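You operate a simulated robot arm through the tools that you are given. There is no shell and no other tool. Be economical: measure what you need, move in short steps, check, and stop when the job is done.

The job below is to be done with a simulated two-armed robot. You get a single attempt, and the scene is never put back.

JOB
Press the yellow lump flat and lay it back on the lump tray.
Fine: set it in the mould, slide the mould in, pull the lever, slide the mould out again; leave the other lump.

It is judged by the outcome, as a careful person would: the job done as asked, and still so three seconds after it is handed in. It fails if anything else is knocked over, pushed out of place, dropped, spilled or broken.

ROBOT AND FRAMES
Two 7-joint arms with fingered hands on one trunk, on a base that drives. Base frame: it is fixed to the floor where the robot stands at the start and does not move with it; the origin is under the middle of the robot, x ahead of it, y to its left, z up. Lengths are in m, angles in degrees, forces in N, time in s.
The left shoulder is at the start at [0.057, 0.125, 1.221], the right one opposite. With the tool pointing down near the work surface each hand reaches from about 0.42 to 0.8 m from the robot's upright axis, wherever it stands, measured 20 degrees to its own side. Places, roughly: inside of the mould [0.5, -0.1, 0.9]; lump tray [0.6, -0.2, 0.9]; mould of the press [0.5, -0.1, 0.9]; press lever [0.6, -0.1, 1.2]. Payload 3.6 kg a hand.
The TCP of each hand is the grasp point between the finger pads, 0.03 m short of the fingertips. In the tool frame z runs along the fingers and y along their closing line. The gripper opens to 0.104 m. The gripper's body begins 0.035 m behind the TCP. The gripper is a hand of 4 fingers: y runs from the thumb to the fingers, the wrist lies at [-0.015, -0.104, -0.178] in the tool frame, and closing takes about 1.5 s.
Orientation is that of the tool frame in the base frame, as [roll, pitch, yaw] about the fixed x, y, z axes, in that order (R = Rz(yaw) Ry(pitch) Rx(roll)). With the fingers straight down and the wrist toward the robot, the tool's x, y and z point along [0, 1, 0], [1, 0, 0] and [0, 0, -1] of the base frame.

CONTROLS
- The arms move only by the tool servo_tool. It takes "left_plan", "right_plan" or both (then of equal length, played together; a hand with none holds still); each is a list of rows, each an object (a shift or turn left out is 0, a gripper value left out holds the last) with "offset": the shift along the tool's x, y, z in m, a list of three; "turn": the turn, a rotation vector about the tool's x, y, z in degrees, a list of three; "fingers": the gripper command, from -1 (shut) to 1 (fully open), values between in proportion. In form: [{"offset": [dx, dy, dz], "turn": [ax, ay, az], "fingers": fingers}, ...]. A call has 1 to 8 rows; each row shifts and turns the commanded pose from where the row before left it, along the tool's axes as they then stand. Each row takes 0.2 s and may step no farther than 0.05 m and 8.6 degrees from the row before; otherwise, or with a gripper value out of range, the whole call is refused. A pose out of reach is approached as far as the arm can. The call stops where the force on the tool passes 40 N (or 10 N more than at its start, if that is more) or the arm is blocked; 0.2 s more then pass. The fingers move at their own pace (about 0.072 m/s each) and stop on an object; they squeeze with about 27 N. The grip force told is the motor's: it shows also when the fingers shut on nothing. Time passes only in rows, and 0.2 s behind the last, so rows that do not move let the fingers close. It gives the time, the measured TCP pose, the force on the tool (base axes), the opening and the grip force at its end, in the units of the frame above (readings bear some noise), with the torque about the TCP (base axes, N m) and any sound that the robot's microphone picked up, and new pictures: "views" is both (left out), scene, wrist or none (wrist: the cameras of the hands that moved).
- Cameras (640 x 400 px; columns grow to the right, rows downward): "scene" is now at [0.1564, -0.0182, 1.3847]; the picture's right is [-0.14, -0.99, 0.00], its down [-0.25, 0.03, -0.97] and it looks along [0.96, -0.14, -0.25] (base axes); focal length 214 px, centre (320, 200). "left" rides on the left gripper at [-0.061, -0.092, -0.131] in its tool frame; the picture's right is [-0.81, -0.28, 0.52], its down [0.53, -0.71, 0.46] and it looks along [0.24, 0.64, 0.73] (tool axes); focal length 275 px, centre (320, 200). "right" rides on the right gripper at [0.061, -0.092, -0.13] in its tool frame; the picture's right is [-0.81, 0.28, -0.52], its down [-0.53, -0.71, 0.46] and it looks along [-0.24, 0.64, 0.72] (tool axes); focal length 275 px, centre (320, 200). There is no depth. A picture from a camera that has moved, and an enlarged one, comes with that camera's place and axes in the base frame and with its lens. The place of the scene camera against the robot may be out by one fixed shift of up to 0.018 m in any direction.
- slide_trunk(by): slides the trunk up (or, below 0, down) by that many m; the arms and the scene camera ride with it, the base frame stays. It gives what a move gives, with no picture.
- base_move(legs): drives the robot by 1 to 6 legs, each [ahead, left, turn to the left] in m, m and degrees, along the robot's own axes; the way and the turn of a leg run together, so that a leg with both is an arc; at most 1.5 m and 180 degrees a leg. The arms and the cameras ride along, it lands a little off, and it stops where it bumps. It gives what a move gives, and a new picture of the scene camera.
- preshape(shape, hand): the hand has 4 fingers and takes this shape, open, in about a second: jaw (thumb against the fingers, like two jaws); tri (thumb and two fingers); tip (a fingertip pinch); poke (one finger out to press); point (the index stretched); flat (the hand flat); cup (the hand cupped); fist (a fist). The gripper value then closes the fingers along that shape, each until it touches; the sizes above hold for jaw. It gives what a move gives, with no picture.
- aim_head(pan, tilt): turns the head with the scene camera to pan (to the left, within 80 degrees either way) and tilt (down, from -29 to 69), counted from straight ahead of the robot. It gives what a move gives, and a new picture of the scene camera.
- enlarge(camera, box): a new picture of the part [left, top, right, bottom] of that camera's present view, enlarged. It takes no simulated time.
- hand_in(): hands the job in; it is judged then, once.

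Work in short steps. Places have to be worked out from the pictures, the camera data and where the tool is seen: move nearer, look again, correct. Check each grasp and each placing, and mend what went wrong. You have 120 turns and 260 pictures in all, those below and enlarged ones among them. Open the grippers and draw the arms clear of the work before you hand the job in, unless the task says otherwise; then end with one line.

The tools are called after "Request:" by a JSON object that holds its "fn" and its "kwargs". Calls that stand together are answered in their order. servo_tool: Moves the arms, as the interface text tells. Its arguments: {"type":"object","properties":{"left_plan":{"type":"array","items":{"type":"object","properties":{"offset":{"type":"array","items":{"type":"number"}},"turn":{"type":"array","items":{"type":"number"}},"fingers":{"type":"number"}}}},"right_plan":{"type":"array","items":{"type":"object","properties":{"offset":{"type":"array","items":{"type":"number"}},"turn":{"type":"array","items":{"type":"number"}},"fingers":{"type":"number"}}}},"views":{"type":"string","enum":["both","scene","wrist","none"]}},"required":[]} The other tools are called the same way: slide_trunk (by) slides the trunk up or down; preshape (shape, hand) gives the hand a shape; base_move (legs) drives the base; aim_head (pan, tilt) turns the head that bears the scene camera; enlarge (camera, box) takes an enlarged picture of a part of a camera's view; hand_in () hands the job in.

At the start:

```text
time: 0.0
left_eef_pos: [0.5544, 0.1682, 1.3988]
left_ee_rot: [-180.0, -0.1, 90.0]
left_wrist_force: [0.3, -0.2, 1.0]
left_ft_torque: [0.0, 0.01, -0.02]
left_finger_gap: 0.1035
left_grip_force: 0.1
left_shape: jaw
right_eef_pos: [0.3523, -0.228, 1.4183]
right_ee_rot: [-180.0, 0.0, 90.0]
right_wrist_force: [0.7, 0.3, -0.5]
right_ft_torque: [-0.05, 0.03, 0.04]
right_finger_gap: 0.1035
right_grip_force: 0.1
right_shape: jaw
trunk travel left (down, up): [-0.45, 0.086]
robot x, y, heading: [0.0037, 0.0022, 0.1]
head pan, tilt: [-8.0, 14.4]
```

scene: 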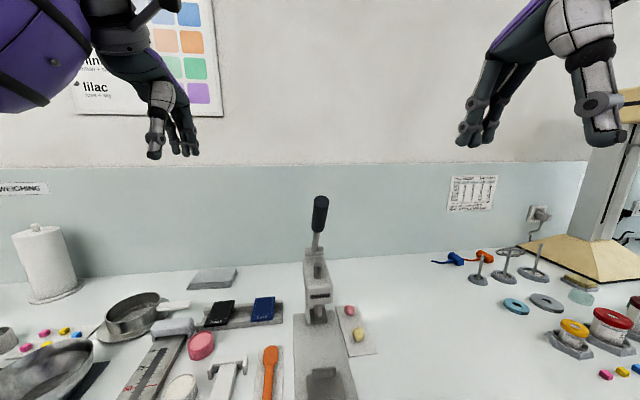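
right: 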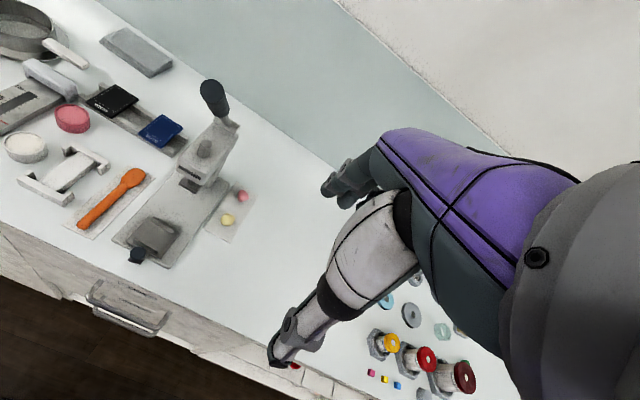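
left: 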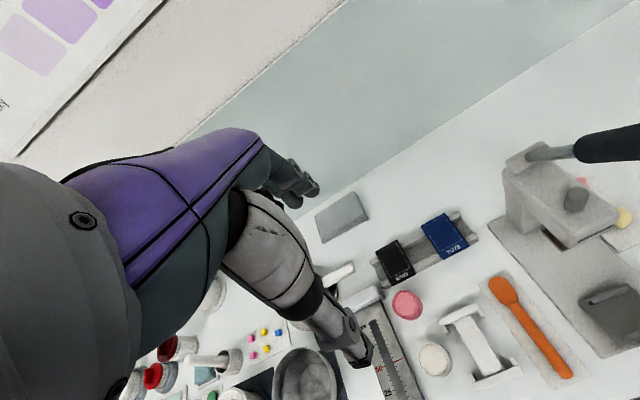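

The press stands ahead with the lump tray to its right. I tilt the head down to see the mould and tray better.

Request:
{"fn": "aim_head", "kwargs": {"pan": -10, "tilt": 45}}

Request:
{"fn": "enlarge", "kwargs": {"camera": "right", "box": [100, 70, 300, 290]}}

```text
time: 1.0
left_eef_pos: [0.5538, 0.1689, 1.3984]
left_ee_rot: [-179.9, 0.1, 90.0]
left_wrist_force: [0.3, -0.2, -0.2]
left_ft_torque: [0.03, -0.04, 0.01]
left_finger_gap: 0.1036
left_grip_force: 0.1
left_shape: jaw
right_eef_pos: [0.3526, -0.2271, 1.4191]
right_ee_rot: [-180.0, 0.2, 90.0]
right_wrist_force: [0.5, -0.3, 0.2]
right_ft_torque: [0.03, -0.02, 0.0]
right_finger_gap: 0.1037
right_grip_force: 0.0
right_shape: jaw
trunk travel left (down, up): [-0.45, 0.086]
robot x, y, heading: [-0.0012, 0.0006, 0.1]
head pan, tilt: [-10.0, 45.0]
camera scene: at [0.144, -0.0193, 1.3369], right [-0.17, -0.98, 0.0], down [-0.7, 0.12, -0.71], along [0.7, -0.12, -0.71], focal length 214 px, centre (320, 200)
```

scene: 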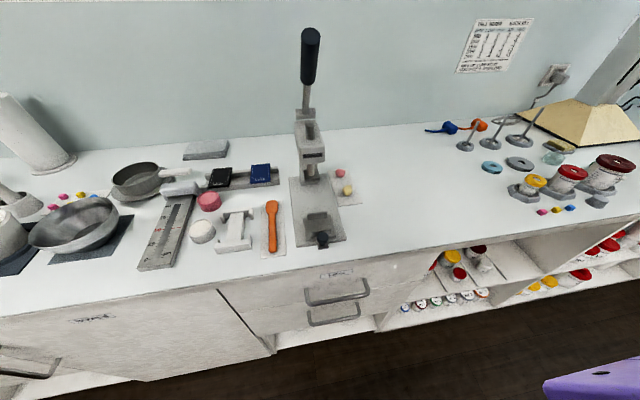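

```text
1.82 times, centred on (200, 180) of right
camera zoom: at [0.2605, -0.1678, 1.5483], right [0.28, -0.81, 0.52], down [-0.71, -0.53, -0.46], along [0.64, -0.24, -0.72], focal length 500 px, centre (538, 236)
```

zoom: 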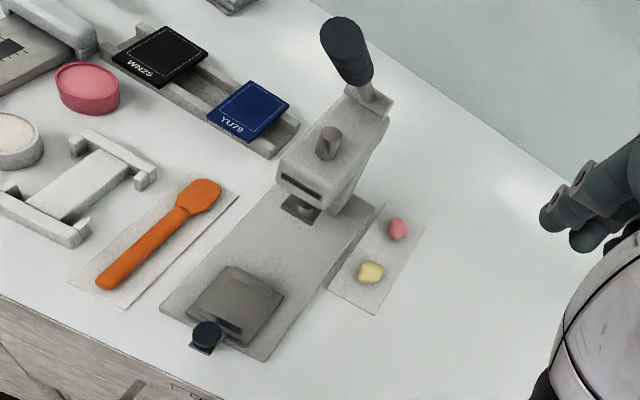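

Request:
{"fn": "enlarge", "kwargs": {"camera": "scene", "box": [250, 150, 390, 260]}}

Request:
{"fn": "enlarge", "kwargs": {"camera": "scene", "box": [250, 20, 390, 190]}}

```text
3.64 times, centred on (320, 205) of scene
camera zoom: at [0.144, -0.0193, 1.3369], right [-0.17, -0.98, 0.0], down [-0.7, 0.12, -0.71], along [0.7, -0.12, -0.71], focal length 780 px, centre (320, 182)
```

zoom: 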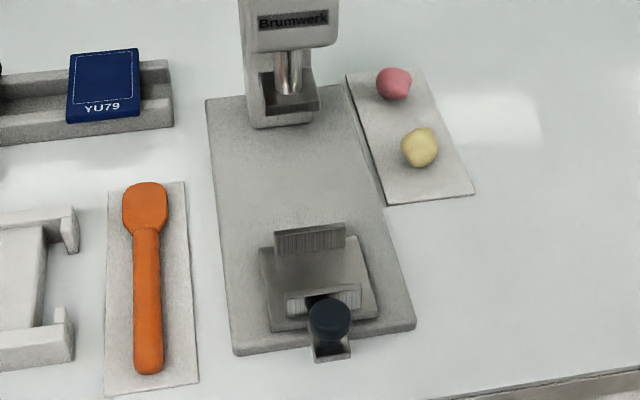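

```text
2.35 times, centred on (320, 105) of scene
camera zoom: at [0.144, -0.0193, 1.3369], right [-0.17, -0.98, 0.0], down [-0.7, 0.12, -0.71], along [0.7, -0.12, -0.71], focal length 505 px, centre (320, 424)
```

zoom: 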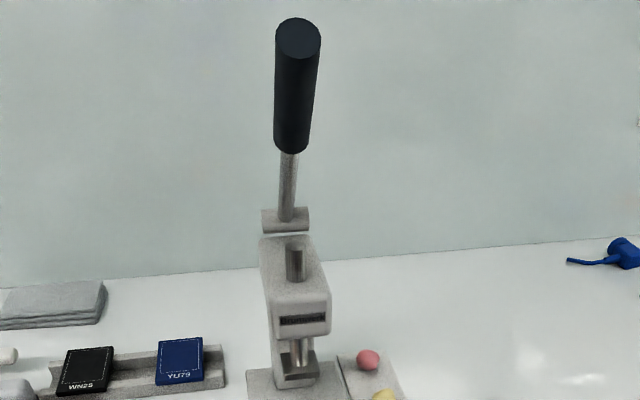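

The lump is near (0.59,-0.18), the mould near (0.48,-0.075), its knob near (0.425,-0.07), which is tight on reach. I back the base up a little.

Request:
{"fn": "base_move", "kwargs": {"legs": [[-0.08, 0, 0]]}}

```text
time: 2.0
left_eef_pos: [0.4729, 0.1681, 1.3993]
left_ee_rot: [180.0, 0.0, 90.1]
left_wrist_force: [0.1, 0.4, 0.2]
left_ft_torque: [0.0, -0.02, -0.02]
left_finger_gap: 0.1035
left_grip_force: 0.1
left_shape: jaw
right_eef_pos: [0.2724, -0.2279, 1.4182]
right_ee_rot: [179.9, 0.0, 90.1]
right_wrist_force: [-0.5, 0.1, 0.7]
right_ft_torque: [0.0, 0.02, -0.01]
right_finger_gap: 0.1038
right_grip_force: 0.1
right_shape: jaw
trunk travel left (down, up): [-0.45, 0.086]
robot x, y, heading: [-0.0797, -0.0005, 0.0]
head pan, tilt: [-10.0, 45.0]
camera scene: at [0.0635, -0.0194, 1.3368], right [-0.17, -0.98, 0.0], down [-0.7, 0.12, -0.71], along [0.7, -0.12, -0.71], focal length 214 px, centre (320, 200)
```

scene: 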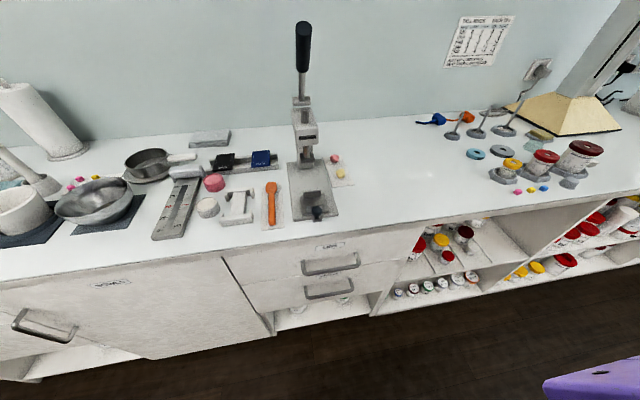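

Next I move the right hand over the tray area, high, for a close look with its wrist camera.

Request:
{"fn": "servo_tool", "kwargs": {"right_plan": [{"offset": [0.005, 0.032, 0.036]}, {"offset": [0.005, 0.032, 0.036]}, {"offset": [0.005, 0.032, 0.036]}, {"offset": [0.005, 0.032, 0.036]}, {"offset": [0.005, 0.032, 0.036]}, {"offset": [0.005, 0.032, 0.036]}, {"offset": [0.005, 0.032, 0.036]}]}}

```text
time: 3.6
left_eef_pos: [0.4743, 0.1676, 1.3989]
left_ee_rot: [-179.9, 0.0, 90.0]
left_wrist_force: [0.1, 0.3, -0.4]
left_ft_torque: [-0.01, 0.03, -0.02]
left_finger_gap: 0.1036
left_grip_force: 0.1
left_shape: jaw
right_eef_pos: [0.4997, -0.1946, 1.1636]
right_ee_rot: [-180.0, 0.0, 90.0]
right_wrist_force: [1.5, -0.9, 0.1]
right_ft_torque: [0.0, -0.04, 0.01]
right_finger_gap: 0.1039
right_grip_force: 0.1
right_shape: jaw
trunk travel left (down, up): [-0.45, 0.086]
robot x, y, heading: [-0.0819, -0.0025, -0.1]
head pan, tilt: [-10.0, 45.0]
camera scene: at [0.0652, -0.0193, 1.3366], right [-0.17, -0.98, 0.0], down [-0.7, 0.12, -0.71], along [0.7, -0.12, -0.71], focal length 214 px, centre (320, 200)
camera right: at [0.4075, -0.1344, 1.293], right [0.27, -0.81, 0.52], down [-0.71, -0.53, -0.45], along [0.64, -0.24, -0.72], focal length 275 px, centre (320, 200)
```

scene: 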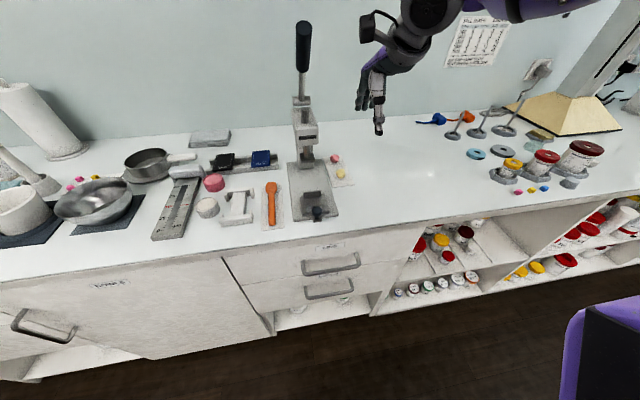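
right: 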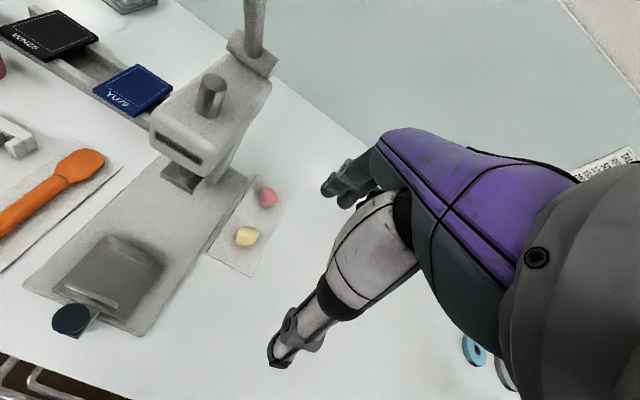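

Request:
{"fn": "enlarge", "kwargs": {"camera": "right", "box": [20, 220, 180, 345]}}

Request:
{"fn": "enlarge", "kwargs": {"camera": "right", "box": [140, 60, 300, 280]}}

```text
3.20 times, centred on (100, 282) of right
camera zoom: at [0.4075, -0.1344, 1.293], right [0.27, -0.81, 0.52], down [-0.71, -0.53, -0.45], along [0.64, -0.24, -0.72], focal length 881 px, centre (1024, -64)
```

zoom: 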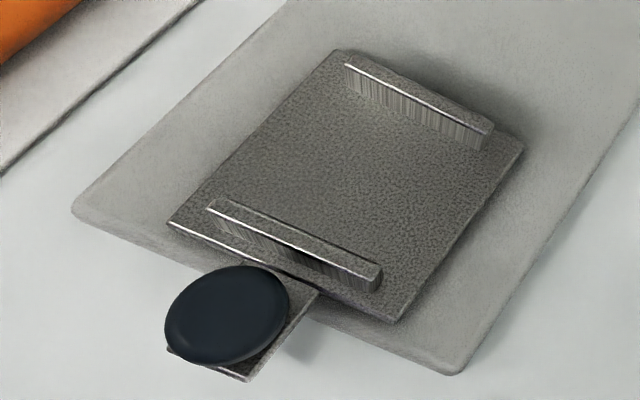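

```text
1.82 times, centred on (220, 170) of right
camera zoom: at [0.4075, -0.1344, 1.293], right [0.27, -0.81, 0.52], down [-0.71, -0.53, -0.45], along [0.64, -0.24, -0.72], focal length 500 px, centre (502, 254)
```

zoom: 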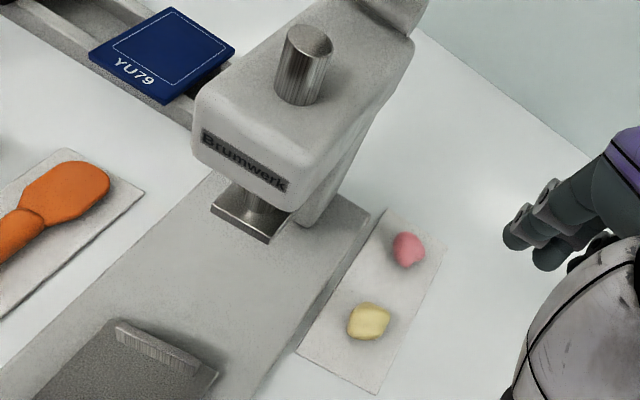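

Request:
{"fn": "enlarge", "kwargs": {"camera": "scene", "box": [340, 0, 460, 150]}}

Request:
{"fn": "preshape", "kwargs": {"hand": "right", "shape": "tip"}}

Request:
{"fn": "enlarge", "kwargs": {"camera": "scene", "box": [340, 0, 460, 150]}}

Request:
{"fn": "enlarge", "kwargs": {"camera": "right", "box": [200, 100, 480, 390]}}

```text
2.67 times, centred on (400, 75) of scene
camera zoom: at [0.0652, -0.0193, 1.3366], right [-0.17, -0.98, 0.0], down [-0.7, 0.12, -0.71], along [0.7, -0.12, -0.71], focal length 572 px, centre (107, 533)
```

zoom: 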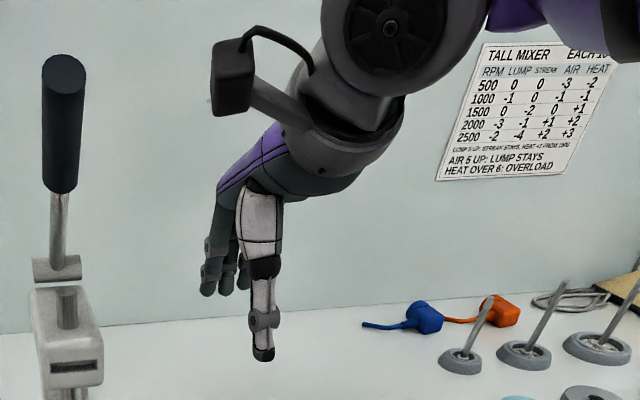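

```text
time: 4.5
left_eef_pos: [0.4735, 0.1673, 1.3994]
left_ee_rot: [-179.9, -0.1, 89.9]
left_wrist_force: [-0.5, -0.2, 0.3]
left_ft_torque: [-0.01, -0.02, -0.02]
left_finger_gap: 0.1038
left_grip_force: 0.0
left_shape: jaw
right_eef_pos: [0.4977, -0.1941, 1.1632]
right_ee_rot: [179.9, 0.0, 89.9]
right_wrist_force: [-1.0, 0.4, -0.4]
right_ft_torque: [-0.02, 0.01, -0.03]
right_finger_gap: 0.104
right_grip_force: 0.1
right_shape: tip
trunk travel left (down, up): [-0.45, 0.086]
robot x, y, heading: [-0.0813, -0.0011, -0.0]
head pan, tilt: [-10.0, 45.0]
```

```text
2.67 times, centred on (400, 75) of scene
camera zoom: at [0.0638, -0.0194, 1.3368], right [-0.17, -0.98, 0.0], down [-0.7, 0.12, -0.71], along [0.7, -0.12, -0.71], focal length 572 px, centre (107, 533)
```

zoom: 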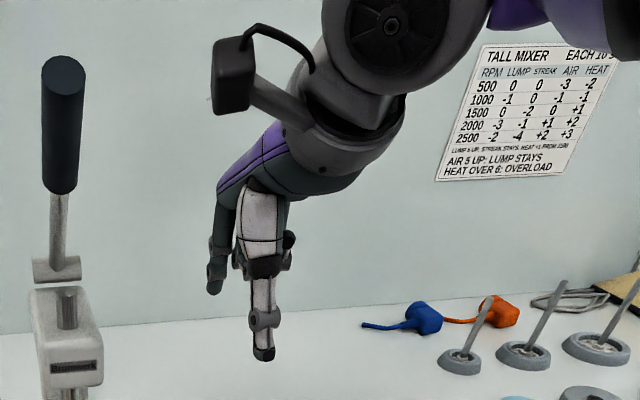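

```text
1.38 times, centred on (340, 245) of right
camera zoom: at [0.4055, -0.1344, 1.2943], right [0.27, -0.81, 0.52], down [-0.71, -0.53, -0.46], along [0.64, -0.24, -0.72], focal length 380 px, centre (292, 138)
```

zoom: 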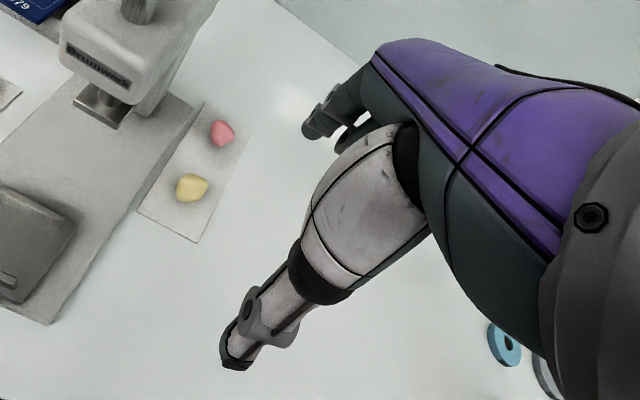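

Tip shape leaves thumb and index opposed, slim enough for the mould rails. I move over the yellow lump with partly opened fingers and look again.

Request:
{"fn": "servo_tool", "kwargs": {"right_plan": [{"offset": [0.005, 0.025, 0.0325], "fingers": 0.2}, {"offset": [0.005, 0.025, 0.0325]}, {"offset": [0.005, 0.025, 0.0325]}, {"offset": [0.005, 0.025, 0.0325]}]}}

Request:
{"fn": "enlarge", "kwargs": {"camera": "right", "box": [160, 100, 480, 390]}}

Request:
{"fn": "enlarge", "kwargs": {"camera": "scene", "box": [270, 50, 420, 220]}}

```text
time: 5.5
left_eef_pos: [0.4743, 0.1674, 1.399]
left_ee_rot: [-179.9, 0.0, 89.9]
left_wrist_force: [0.4, -0.4, 0.6]
left_ft_torque: [-0.02, 0.04, -0.03]
left_finger_gap: 0.1038
left_grip_force: 0.1
left_shape: jaw
right_eef_pos: [0.5989, -0.1755, 1.0335]
right_ee_rot: [-179.9, 0.1, 89.8]
right_wrist_force: [-0.1, 0.3, 0.1]
right_ft_torque: [0.01, 0.04, -0.02]
right_finger_gap: 0.0626
right_grip_force: 0.1
right_shape: tip
trunk travel left (down, up): [-0.45, 0.086]
robot x, y, heading: [-0.0819, -0.0004, -0.1]
head pan, tilt: [-10.0, 45.0]
camera scene: at [0.0652, -0.0197, 1.3366], right [-0.17, -0.98, 0.0], down [-0.7, 0.12, -0.71], along [0.7, -0.12, -0.71], focal length 214 px, centre (320, 200)
camera right: at [0.507, -0.1141, 1.1643], right [0.27, -0.81, 0.52], down [-0.71, -0.53, -0.45], along [0.64, -0.25, -0.72], focal length 275 px, centre (320, 200)
```

scene: 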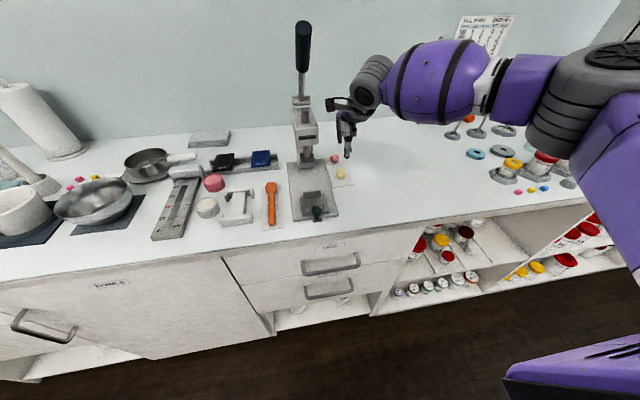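
right: 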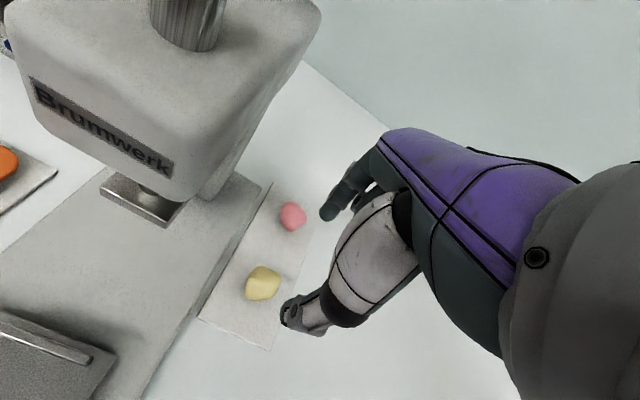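

```text
1.38 times, centred on (320, 245) of right
camera zoom: at [0.507, -0.1141, 1.1643], right [0.27, -0.81, 0.52], down [-0.71, -0.53, -0.45], along [0.64, -0.25, -0.72], focal length 380 px, centre (320, 138)
```

zoom: 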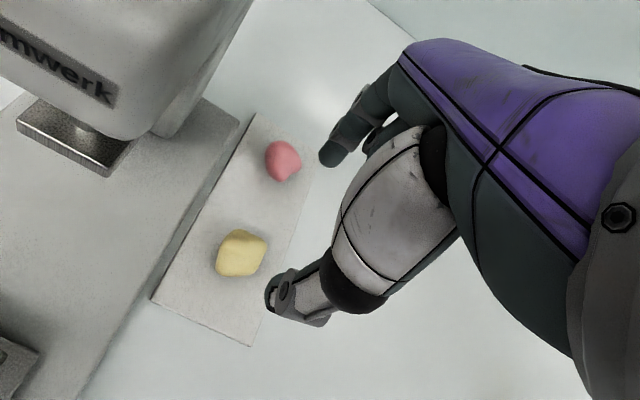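

```text
2.35 times, centred on (345, 135) of scene
camera zoom: at [0.0652, -0.0197, 1.3366], right [-0.17, -0.98, 0.0], down [-0.7, 0.12, -0.71], along [0.7, -0.12, -0.71], focal length 505 px, centre (261, 353)
```

zoom: 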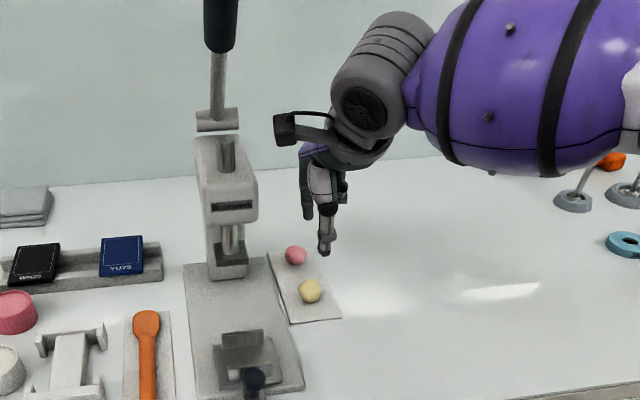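

Triangulating the two wrist views puts the lump centre near (0.600,-0.174,0.92). I go down most of the way and look.

Request:
{"fn": "servo_tool", "kwargs": {"right_plan": [{"offset": [0.001, 0.0, 0.035]}, {"offset": [0.0, 0.001, 0.03]}], "views": "wrist"}}

Request:
{"fn": "enlarge", "kwargs": {"camera": "scene", "box": [300, 100, 380, 200]}}

```text
time: 6.1
left_eef_pos: [0.4727, 0.1666, 1.399]
left_ee_rot: [-179.9, -0.1, 90.0]
left_wrist_force: [0.0, -0.2, -0.2]
left_ft_torque: [-0.03, 0.02, -0.02]
left_finger_gap: 0.1036
left_grip_force: 0.0
left_shape: jaw
right_eef_pos: [0.5965, -0.1752, 0.9714]
right_ee_rot: [179.9, 0.0, 89.9]
right_wrist_force: [-0.1, 0.1, 0.1]
right_ft_torque: [0.0, -0.03, 0.03]
right_finger_gap: 0.0631
right_grip_force: 0.1
right_shape: tip
right hand out of reach, approached as far as the arm can: row 2
trunk travel left (down, up): [-0.45, 0.086]
robot x, y, heading: [-0.0798, -0.0001, -0.2]
head pan, tilt: [-10.0, 45.0]
camera right: at [0.5041, -0.1153, 1.1022], right [0.27, -0.81, 0.52], down [-0.71, -0.53, -0.46], along [0.65, -0.24, -0.72], focal length 275 px, centre (320, 200)
```

right: 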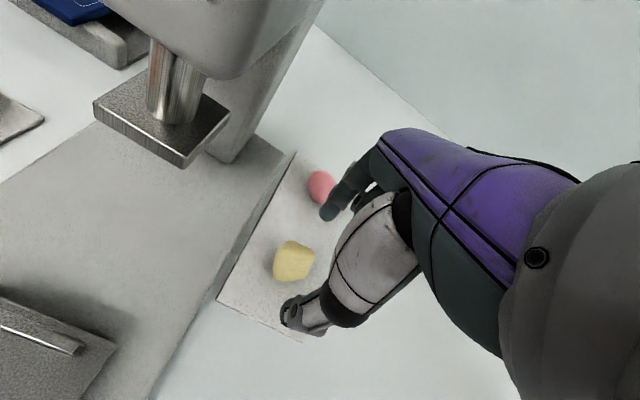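

```text
4.00 times, centred on (340, 150) of scene
camera zoom: at [0.0636, -0.0195, 1.3369], right [-0.17, -0.98, 0.0], down [-0.7, 0.12, -0.71], along [0.7, -0.12, -0.71], focal length 858 px, centre (240, 400)
```

zoom: 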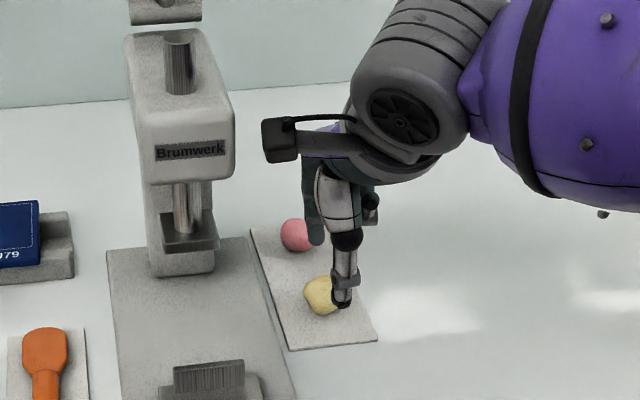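

The arm ran out of reach just above the lump. I raise the hand and lower the trunk so the arm has more room.

Request:
{"fn": "servo_tool", "kwargs": {"right_plan": [{"offset": [0.0, 0.0, -0.045]}, {"offset": [0.0, 0.0, -0.045]}, {"offset": [0.0, 0.0, -0.045]}], "views": "none"}}

Request:
{"fn": "slide_trunk", "kwargs": {"by": -0.12}}

```text
time: 6.9
left_eef_pos: [0.473, 0.1691, 1.3997]
left_ee_rot: [180.0, 0.1, 89.9]
left_wrist_force: [-0.5, 0.8, -0.9]
left_ft_torque: [0.02, 0.02, -0.05]
left_finger_gap: 0.1039
left_grip_force: 0.0
left_shape: jaw
right_eef_pos: [0.5957, -0.1749, 1.1067]
right_ee_rot: [180.0, 0.0, 90.0]
right_wrist_force: [0.7, -0.4, -0.5]
right_ft_torque: [0.01, -0.01, -0.02]
right_finger_gap: 0.0628
right_grip_force: 0.0
right_shape: tip
trunk travel left (down, up): [-0.45, 0.086]
robot x, y, heading: [-0.0787, 0.0008, 0.1]
head pan, tilt: [-10.0, 45.0]
```

```text
time: 8.4
left_eef_pos: [0.4731, 0.1676, 1.2799]
left_ee_rot: [180.0, 0.0, 89.9]
left_wrist_force: [0.1, -0.7, 0.3]
left_ft_torque: [-0.03, 0.0, 0.0]
left_finger_gap: 0.1038
left_grip_force: 0.1
left_shape: jaw
right_eef_pos: [0.5939, -0.1743, 0.9879]
right_ee_rot: [180.0, 0.0, 89.9]
right_wrist_force: [-0.1, 0.2, -0.7]
right_ft_torque: [0.0, 0.0, -0.01]
right_finger_gap: 0.0628
right_grip_force: 0.0
right_shape: tip
trunk travel left (down, up): [-0.33, 0.206]
robot x, y, heading: [-0.0786, -0.0011, 0.2]
head pan, tilt: [-10.0, 45.0]
```

Now lower around the lump, centred on x≈0.60.

Request:
{"fn": "servo_tool", "kwargs": {"right_plan": [{"offset": [0.0, 0.006, 0.02]}, {"offset": [0.0, 0.0, 0.02]}], "views": "wrist"}}

Request:
{"fn": "enlarge", "kwargs": {"camera": "scene", "box": [290, 70, 390, 195]}}

```text
time: 9.0
left_eef_pos: [0.4731, 0.167, 1.2794]
left_ee_rot: [-180.0, 0.0, 90.0]
left_wrist_force: [-0.4, 0.6, 0.7]
left_ft_torque: [0.0, -0.01, -0.02]
left_finger_gap: 0.1036
left_grip_force: 0.0
left_shape: jaw
right_eef_pos: [0.6011, -0.1746, 0.9462]
right_ee_rot: [180.0, 0.1, 89.9]
right_wrist_force: [0.1, 0.5, -0.1]
right_ft_torque: [0.01, -0.02, 0.01]
right_finger_gap: 0.063
right_grip_force: 0.0
right_shape: tip
trunk travel left (down, up): [-0.33, 0.206]
robot x, y, heading: [-0.0835, -0.0004, 0.0]
head pan, tilt: [-10.0, 45.0]
camera right: at [0.5086, -0.1144, 1.076], right [0.27, -0.81, 0.52], down [-0.71, -0.53, -0.46], along [0.64, -0.24, -0.72], focal length 275 px, centre (320, 200)
```

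right: 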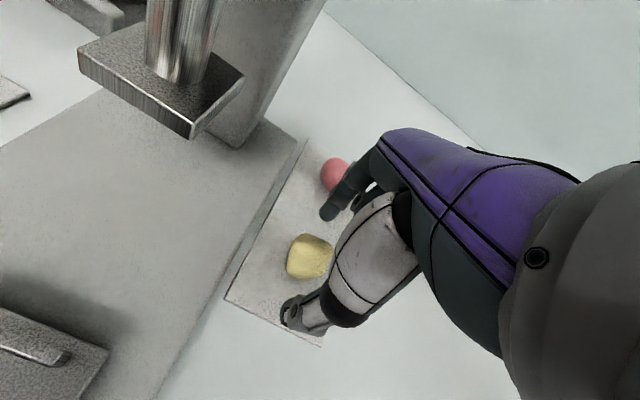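

```text
3.20 times, centred on (340, 132) of scene
camera zoom: at [0.0996, -0.0195, 1.2108], right [-0.17, -0.98, 0.0], down [-0.7, 0.12, -0.71], along [0.7, -0.12, -0.71], focal length 686 px, centre (256, 416)
```

zoom: 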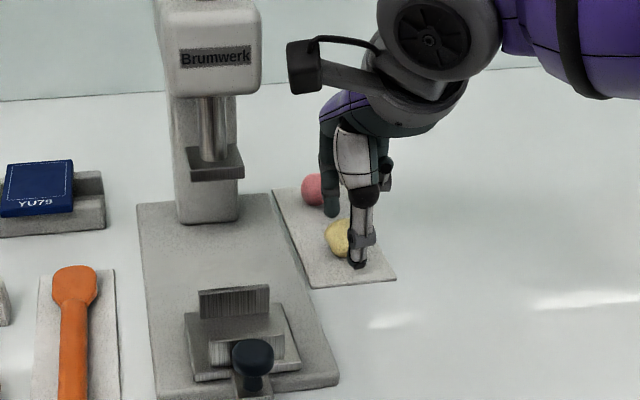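

Fingers straddle the lump, and pink is clear of the index. I lower a few mm and close.

Request:
{"fn": "servo_tool", "kwargs": {"right_plan": [{"offset": [0.002, 0.0, 0.004]}, {"fingers": -0.5}, {"fingers": -0.7}, {"fingers": -1}, {"fingers": -1}, {"fingers": -1}], "views": "wrist"}}

```text
time: 10.4
left_eef_pos: [0.4732, 0.1675, 1.279]
left_ee_rot: [-179.9, 0.0, 89.9]
left_wrist_force: [-0.7, 0.6, 0.1]
left_ft_torque: [0.0, 0.03, 0.02]
left_finger_gap: 0.1038
left_grip_force: 0.1
left_shape: jaw
right_eef_pos: [0.6, -0.1719, 0.9422]
right_ee_rot: [180.0, 0.0, 90.0]
right_wrist_force: [0.2, 0.7, -0.8]
right_ft_torque: [-0.01, 0.02, -0.03]
right_finger_gap: 0.0361
right_grip_force: 26.9
right_shape: tip
trunk travel left (down, up): [-0.33, 0.206]
robot x, y, heading: [-0.0788, -0.0012, -0.0]
head pan, tilt: [-10.0, 45.0]
camera right: at [0.5085, -0.1124, 1.0724], right [0.27, -0.81, 0.52], down [-0.71, -0.53, -0.46], along [0.64, -0.24, -0.72], focal length 275 px, centre (320, 200)
```

right: 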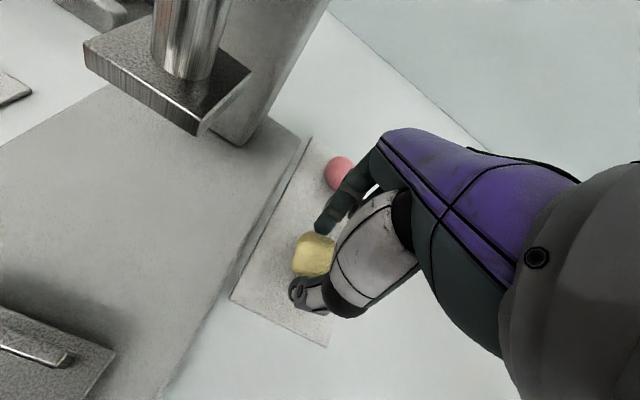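

Gripped at 36 mm. I lift, then back away from the press toward the mould's x.

Request:
{"fn": "servo_tool", "kwargs": {"right_plan": [{"offset": [-0.003, 0.0, -0.04]}, {"offset": [0.0, -0.02, -0.04]}, {"offset": [0.0, -0.04, 0.0]}, {"offset": [0.0, -0.04, 0.0]}]}}

```text
time: 11.4
left_eef_pos: [0.4732, 0.1679, 1.2804]
left_ee_rot: [-180.0, 0.0, 90.0]
left_wrist_force: [-0.2, -0.4, 0.9]
left_ft_torque: [0.02, 0.01, -0.02]
left_finger_gap: 0.1039
left_grip_force: 0.1
left_shape: jaw
right_eef_pos: [0.4996, -0.1785, 1.0246]
right_ee_rot: [179.9, -0.1, 89.9]
right_wrist_force: [0.1, -0.9, -0.6]
right_ft_torque: [-0.04, 0.0, -0.04]
right_finger_gap: 0.036
right_grip_force: 27.0
right_shape: tip
trunk travel left (down, up): [-0.33, 0.206]
robot x, y, heading: [-0.0818, -0.0008, -0.0]
head pan, tilt: [-10.0, 45.0]
camera scene: at [0.0986, -0.0194, 1.211], right [-0.17, -0.98, 0.0], down [-0.7, 0.12, -0.71], along [0.7, -0.12, -0.71], focal length 214 px, centre (320, 200)
camera right: at [0.4076, -0.1175, 1.1531], right [0.27, -0.81, 0.52], down [-0.71, -0.53, -0.46], along [0.64, -0.24, -0.72], focal length 275 px, centre (320, 200)
```

scene: 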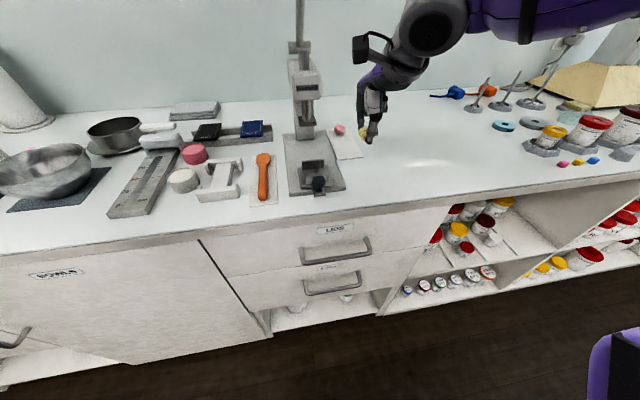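
right: 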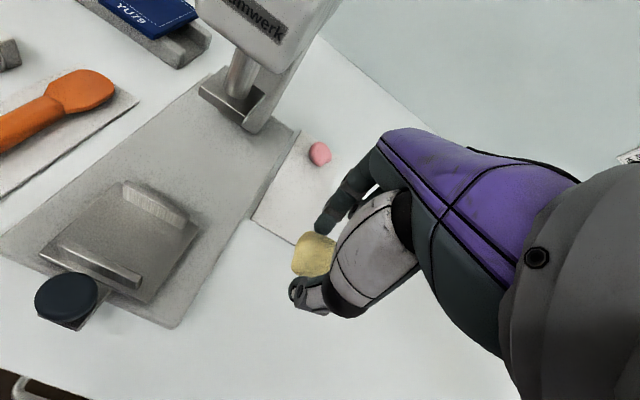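

The lump is held. Mould centre from this view is about (0.481,-0.065). Now I turn the hand so the fingers close along y, parallel to the rails.

Request:
{"fn": "servo_tool", "kwargs": {"right_plan": [{"turn": [0, 0, -8.5]}, {"turn": [0, 0, -8.5]}, {"turn": [0, 0, -8.5]}, {"turn": [0, 0, -8.5]}, {"turn": [0, 0, -8.5]}, {"turn": [0, 0, -8.5]}, {"turn": [0, 0, -8.5]}, {"turn": [0, 0, -8.5]}], "views": "none"}}

Request:
{"fn": "servo_tool", "kwargs": {"right_plan": [{"turn": [0, 0, -7.5]}, {"turn": [0, 0, -7.5]}, {"turn": [0, 0, -7]}]}}

```text
time: 13.2
left_eef_pos: [0.4732, 0.1655, 1.28]
left_ee_rot: [-180.0, 0.0, 90.1]
left_wrist_force: [-0.3, -0.1, -0.7]
left_ft_torque: [0.01, 0.01, -0.03]
left_finger_gap: 0.1037
left_grip_force: 0.0
left_shape: jaw
right_eef_pos: [0.4324, -0.1196, 1.0489]
right_ee_rot: [-179.0, 1.3, 141.4]
right_wrist_force: [-0.2, 0.0, 0.4]
right_ft_torque: [0.0, -0.03, 0.01]
right_finger_gap: 0.0358
right_grip_force: 26.9
right_shape: tip
right hand out of reach, approached as far as the arm can: row 5, 6, 7, 8
trunk travel left (down, up): [-0.33, 0.206]
robot x, y, heading: [-0.0799, 0.0001, 0.1]
head pan, tilt: [-10.0, 45.0]
```

```text
time: 14.0
left_eef_pos: [0.4726, 0.1671, 1.2788]
left_ee_rot: [-180.0, 0.0, 90.0]
left_wrist_force: [-0.3, 0.2, 0.5]
left_ft_torque: [0.01, -0.08, -0.02]
left_finger_gap: 0.1037
left_grip_force: 0.1
left_shape: jaw
right_eef_pos: [0.4311, -0.1185, 1.0482]
right_ee_rot: [-178.9, 1.2, 141.5]
right_wrist_force: [-0.6, -0.6, -0.5]
right_ft_torque: [0.02, -0.01, 0.01]
right_finger_gap: 0.0358
right_grip_force: 26.2
right_shape: tip
right hand out of reach, approached as far as the arm can: row 1, 2, 3
trunk travel left (down, up): [-0.33, 0.206]
robot x, y, heading: [-0.0817, -0.0028, 0.2]
head pan, tilt: [-10.0, 45.0]
camera scene: at [0.0996, -0.0194, 1.2108], right [-0.17, -0.98, 0.0], down [-0.7, 0.12, -0.71], along [0.7, -0.12, -0.71], focal length 214 px, centre (320, 200)
camera right: at [0.3251, -0.1485, 1.179], right [0.8, -0.28, 0.53], down [-0.03, -0.9, -0.43], along [0.6, 0.33, -0.73], focal length 275 px, centre (320, 200)
```

scene: 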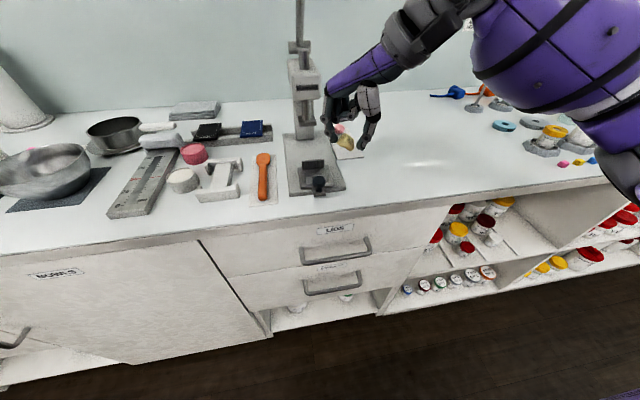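
right: 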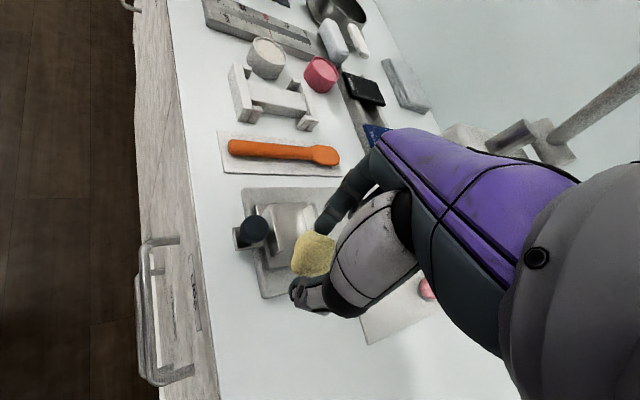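

Wrist range limits the yaw from this stance. I'll undo part of the turn and lift. Then I'll re-stand the base to the right, heading about 60° left, so the hand can approach the mould from the side.

Request:
{"fn": "servo_tool", "kwargs": {"right_plan": [{"offset": [0, 0, -0.04], "turn": [0, 0, 8]}, {"offset": [0, 0, -0.04], "turn": [0, 0, 8]}, {"turn": [0, 0, 8]}, {"turn": [0, 0, 8]}], "views": "scene"}}

```text
time: 15.0
left_eef_pos: [0.4722, 0.1692, 1.279]
left_ee_rot: [-179.9, 0.1, 90.1]
left_wrist_force: [-0.2, -0.4, 1.1]
left_ft_torque: [-0.04, 0.01, -0.03]
left_finger_gap: 0.1036
left_grip_force: 0.0
left_shape: jaw
right_eef_pos: [0.4298, -0.1165, 1.1288]
right_ee_rot: [-179.8, 1.6, 109.3]
right_wrist_force: [0.9, 0.8, -0.5]
right_ft_torque: [-0.01, 0.0, 0.04]
right_finger_gap: 0.036
right_grip_force: 27.4
right_shape: tip
trunk travel left (down, up): [-0.33, 0.206]
robot x, y, heading: [-0.0775, -0.0023, -0.0]
head pan, tilt: [-10.0, 45.0]
camera scene: at [0.0992, -0.019, 1.2109], right [-0.17, -0.98, 0.0], down [-0.7, 0.12, -0.71], along [0.7, -0.12, -0.71], focal length 214 px, centre (320, 200)
```

scene: 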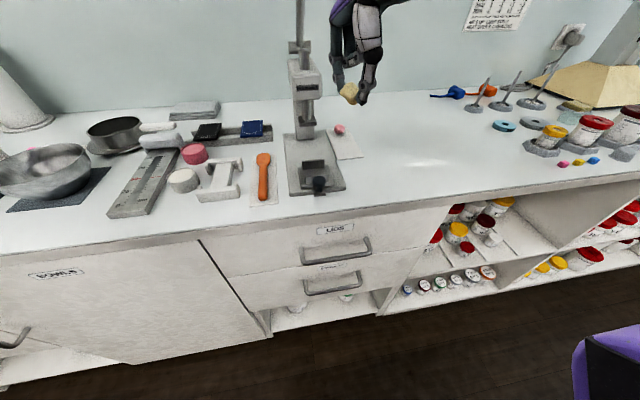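

Lump held. Now re-stand the base.

Request:
{"fn": "base_move", "kwargs": {"legs": [[-0.1, 0, 0], [0, 0, 60], [-0.29, -0.4, 0]]}}

```text
time: 22.5
left_eef_pos: [0.1477, 0.1152, 1.2796]
left_ee_rot: [-179.8, 0.1, 150.4]
left_wrist_force: [0.0, -0.1, -0.1]
left_ft_torque: [0.03, 0.01, 0.0]
left_finger_gap: 0.1039
left_grip_force: 0.1
left_shape: jaw
right_eef_pos: [0.3746, -0.062, 1.1279]
right_ee_rot: [-179.7, 1.7, 169.8]
right_wrist_force: [-0.2, 0.4, -0.3]
right_ft_torque: [0.01, -0.03, 0.04]
right_finger_gap: 0.0358
right_grip_force: 27.0
right_shape: tip
trunk travel left (down, up): [-0.33, 0.206]
robot x, y, heading: [0.0224, -0.4509, 60.5]
head pan, tilt: [-10.0, 45.0]
camera scene: at [0.1167, -0.2954, 1.2108], right [0.77, -0.64, 0.0], down [-0.45, -0.54, -0.71], along [0.45, 0.54, -0.71], focal length 214 px, centre (320, 200)
```

scene: 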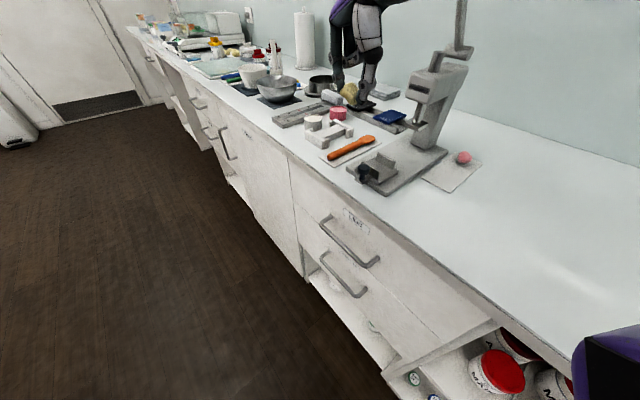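

The yaw is now reachable. I finish aligning the hand, move over the mould and aim the head at the press.

Request:
{"fn": "servo_tool", "kwargs": {"right_plan": [{"turn": [0, 0, -5]}, {"turn": [0, 0, -5]}, {"offset": [-0.04, 0, 0]}, {"offset": [-0.033, 0, 0.02]}, {"offset": [-0.033, 0, 0.03]}, {"offset": [0, 0, 0.03]}], "views": "wrist"}}

Request:
{"fn": "aim_head", "kwargs": {"pan": -22, "tilt": 40}}

```text
time: 23.9
left_eef_pos: [0.149, 0.1151, 1.2782]
left_ee_rot: [-179.9, 0.0, 150.4]
left_wrist_force: [0.3, 0.9, 0.5]
left_ft_torque: [0.0, -0.01, -0.02]
left_finger_gap: 0.1037
left_grip_force: 0.1
left_shape: jaw
right_eef_pos: [0.4839, -0.063, 1.0508]
right_ee_rot: [-179.6, 1.4, 179.9]
right_wrist_force: [0.2, 0.0, 0.0]
right_ft_torque: [0.0, 0.05, 0.02]
right_finger_gap: 0.0356
right_grip_force: 26.8
right_shape: tip
trunk travel left (down, up): [-0.33, 0.206]
robot x, y, heading: [0.0175, -0.4516, 60.4]
head pan, tilt: [-10.0, 45.0]
camera right: at [0.4181, -0.1549, 1.18], right [0.8, 0.28, 0.54], down [0.54, -0.72, -0.43], along [0.26, 0.64, -0.72], focal length 275 px, centre (320, 200)
```

right: 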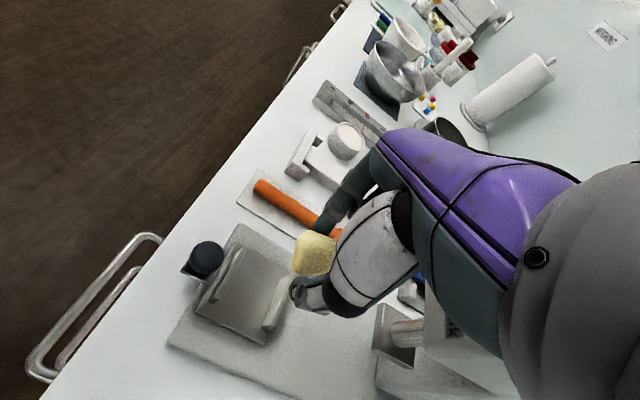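

```text
time: 24.7
left_eef_pos: [0.1484, 0.1152, 1.2787]
left_ee_rot: [-179.9, 0.0, 150.4]
left_wrist_force: [-0.6, 0.4, 0.1]
left_ft_torque: [0.0, -0.02, 0.0]
left_finger_gap: 0.1036
left_grip_force: 0.0
left_shape: jaw
right_eef_pos: [0.4826, -0.0646, 1.0504]
right_ee_rot: [-179.4, 1.6, 179.9]
right_wrist_force: [-0.2, 0.5, -0.2]
right_ft_torque: [0.02, 0.01, -0.05]
right_finger_gap: 0.0361
right_grip_force: 27.0
right_shape: tip
trunk travel left (down, up): [-0.33, 0.206]
robot x, y, heading: [0.0212, -0.4484, 60.3]
head pan, tilt: [-22.0, 40.0]
camera scene: at [0.1313, -0.3051, 1.2181], right [0.62, -0.78, 0.0], down [-0.5, -0.4, -0.77], along [0.6, 0.48, -0.64], focal length 214 px, centre (320, 200)
```

scene: 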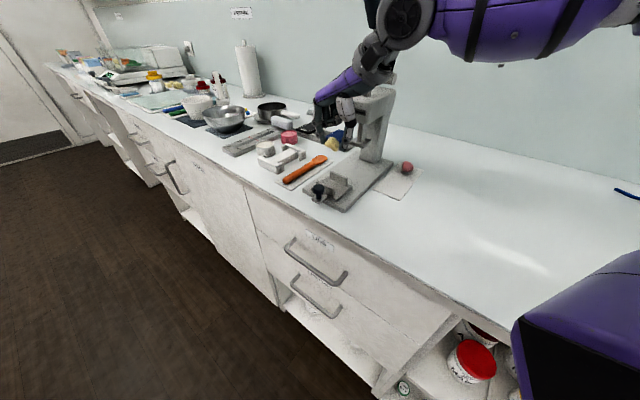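

The mould centre from this view is (0.479,-0.067) and the lump sits at the TCP. I lower toward the mould and check.

Request:
{"fn": "servo_tool", "kwargs": {"right_plan": [{"offset": [0.004, -0.002, 0.035]}, {"offset": [0, 0, 0.03]}], "views": "wrist"}}

Request:
{"fn": "enlarge", "kwargs": {"camera": "scene", "box": [290, 90, 430, 220]}}

Request:
{"fn": "enlarge", "kwargs": {"camera": "right", "box": [180, 190, 360, 350]}}

```text
time: 25.3
left_eef_pos: [0.1492, 0.1132, 1.2792]
left_ee_rot: [-179.9, 0.0, 150.4]
left_wrist_force: [-0.4, 0.2, -1.1]
left_ft_torque: [0.02, 0.0, 0.03]
left_finger_gap: 0.1036
left_grip_force: 0.1
left_shape: jaw
right_eef_pos: [0.4818, -0.0654, 0.9855]
right_ee_rot: [-179.5, 1.4, 180.0]
right_wrist_force: [-0.5, 0.7, 0.2]
right_ft_torque: [0.03, 0.04, -0.02]
right_finger_gap: 0.0358
right_grip_force: 26.8
right_shape: tip
trunk travel left (down, up): [-0.33, 0.206]
robot x, y, heading: [0.0214, -0.4501, 60.7]
head pan, tilt: [-22.0, 40.0]
camera right: at [0.4164, -0.1572, 1.1152], right [0.8, 0.28, 0.54], down [0.54, -0.72, -0.43], along [0.26, 0.64, -0.72], focal length 275 px, centre (320, 200)
```

right: 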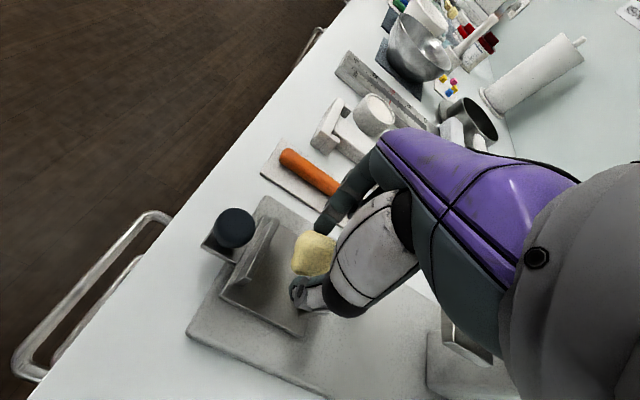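

```text
3.08 times, centred on (360, 155) of scene
camera zoom: at [0.1315, -0.305, 1.218], right [0.62, -0.78, 0.0], down [-0.5, -0.4, -0.77], along [0.6, 0.48, -0.64], focal length 660 px, centre (197, 338)
```

zoom: 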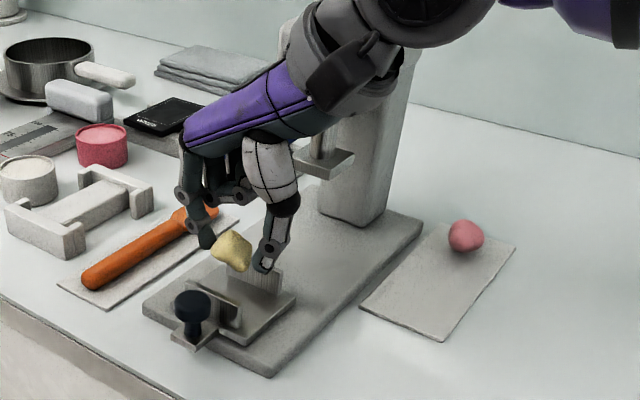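

```text
2.50 times, centred on (270, 270) of right
camera zoom: at [0.4164, -0.1572, 1.1152], right [0.8, 0.28, 0.54], down [0.54, -0.72, -0.43], along [0.26, 0.64, -0.72], focal length 688 px, centre (445, 25)
```

zoom: 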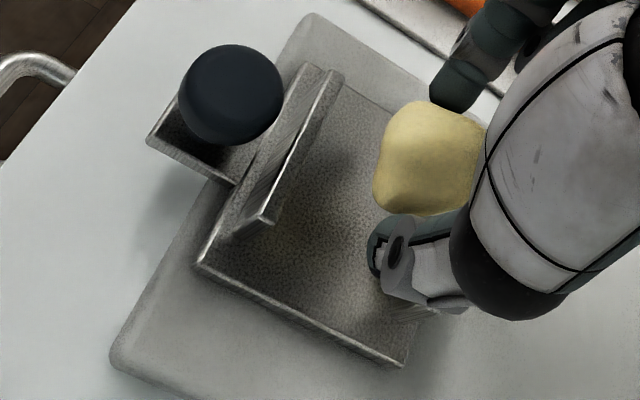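

Lump is aligned between the rails. Lowering further in small steps until contact.

Request:
{"fn": "servo_tool", "kwargs": {"right_plan": [{"offset": [0.003, 0, 0.008]}, {"offset": [0, 0, 0.006]}, {"offset": [0, 0, 0.004]}], "views": "wrist"}}

Request:
{"fn": "enlarge", "kwargs": {"camera": "scene", "box": [315, 140, 395, 215]}}

```text
time: 26.1
left_eef_pos: [0.1485, 0.1153, 1.2793]
left_ee_rot: [-180.0, 0.0, 150.4]
left_wrist_force: [0.1, -0.1, -0.9]
left_ft_torque: [-0.05, 0.02, 0.0]
left_finger_gap: 0.1038
left_grip_force: 0.1
left_shape: jaw
right_eef_pos: [0.4767, -0.0662, 0.9681]
right_ee_rot: [-179.3, 1.5, 179.9]
right_wrist_force: [0.1, -0.3, -0.3]
right_ft_torque: [0.0, -0.03, -0.02]
right_finger_gap: 0.0357
right_grip_force: 27.5
right_shape: tip
trunk travel left (down, up): [-0.33, 0.206]
robot x, y, heading: [0.0209, -0.4489, 60.5]
head pan, tilt: [-22.0, 40.0]
camera right: at [0.4125, -0.1578, 1.0974], right [0.8, 0.28, 0.54], down [0.54, -0.72, -0.43], along [0.26, 0.64, -0.72], focal length 275 px, centre (320, 200)
```

right: 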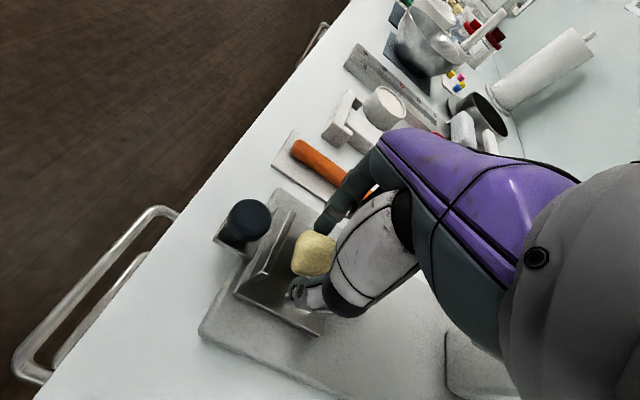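

```text
5.33 times, centred on (355, 178) of scene
camera zoom: at [0.1314, -0.3051, 1.2181], right [0.62, -0.78, 0.0], down [-0.5, -0.4, -0.77], along [0.6, 0.48, -0.64], focal length 1144 px, centre (133, 320)
```

zoom: 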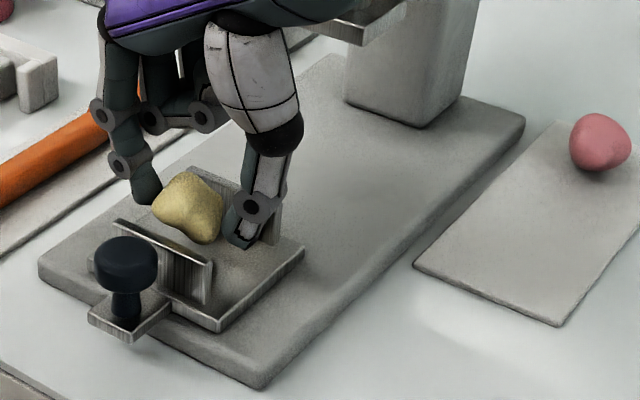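

Request:
{"fn": "servo_tool", "kwargs": {"right_plan": [{"offset": [-0.002, 0, 0.004]}, {"offset": [0, 0, 0.004]}, {"offset": [0, 0, 0.003]}, {"offset": [0, 0, 0.003]}], "views": "none"}}

Request:
{"fn": "enlarge", "kwargs": {"camera": "scene", "box": [315, 140, 395, 215]}}

```text
time: 27.1
left_eef_pos: [0.1471, 0.1114, 1.2805]
left_ee_rot: [179.9, 0.0, 150.4]
left_wrist_force: [0.6, -0.1, -0.6]
left_ft_torque: [-0.03, -0.04, -0.01]
left_finger_gap: 0.1037
left_grip_force: 0.1
left_shape: jaw
right_eef_pos: [0.4791, -0.0661, 0.9596]
right_ee_rot: [179.9, 1.6, 179.9]
right_wrist_force: [1.9, -3.2, 24.1]
right_ft_torque: [-0.1, -0.06, -0.03]
right_finger_gap: 0.0366
right_grip_force: 27.1
right_shape: tip
trunk travel left (down, up): [-0.33, 0.206]
robot x, y, heading: [0.0239, -0.4496, 60.6]
head pan, tilt: [-22.0, 40.0]
```

```text
5.33 times, centred on (355, 178) of scene
camera zoom: at [0.1302, -0.3069, 1.2186], right [0.62, -0.78, 0.0], down [-0.5, -0.4, -0.77], along [0.6, 0.48, -0.64], focal length 1144 px, centre (133, 320)
```

zoom: 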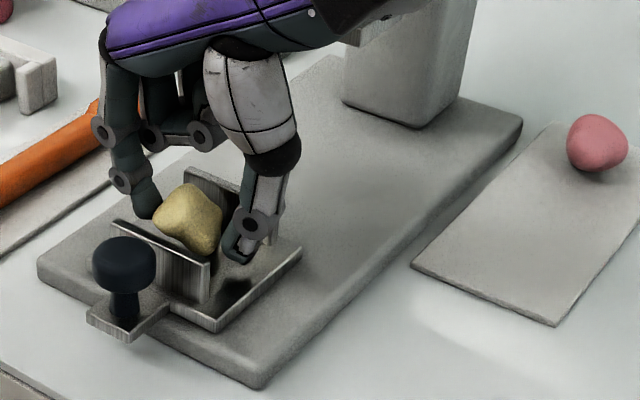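

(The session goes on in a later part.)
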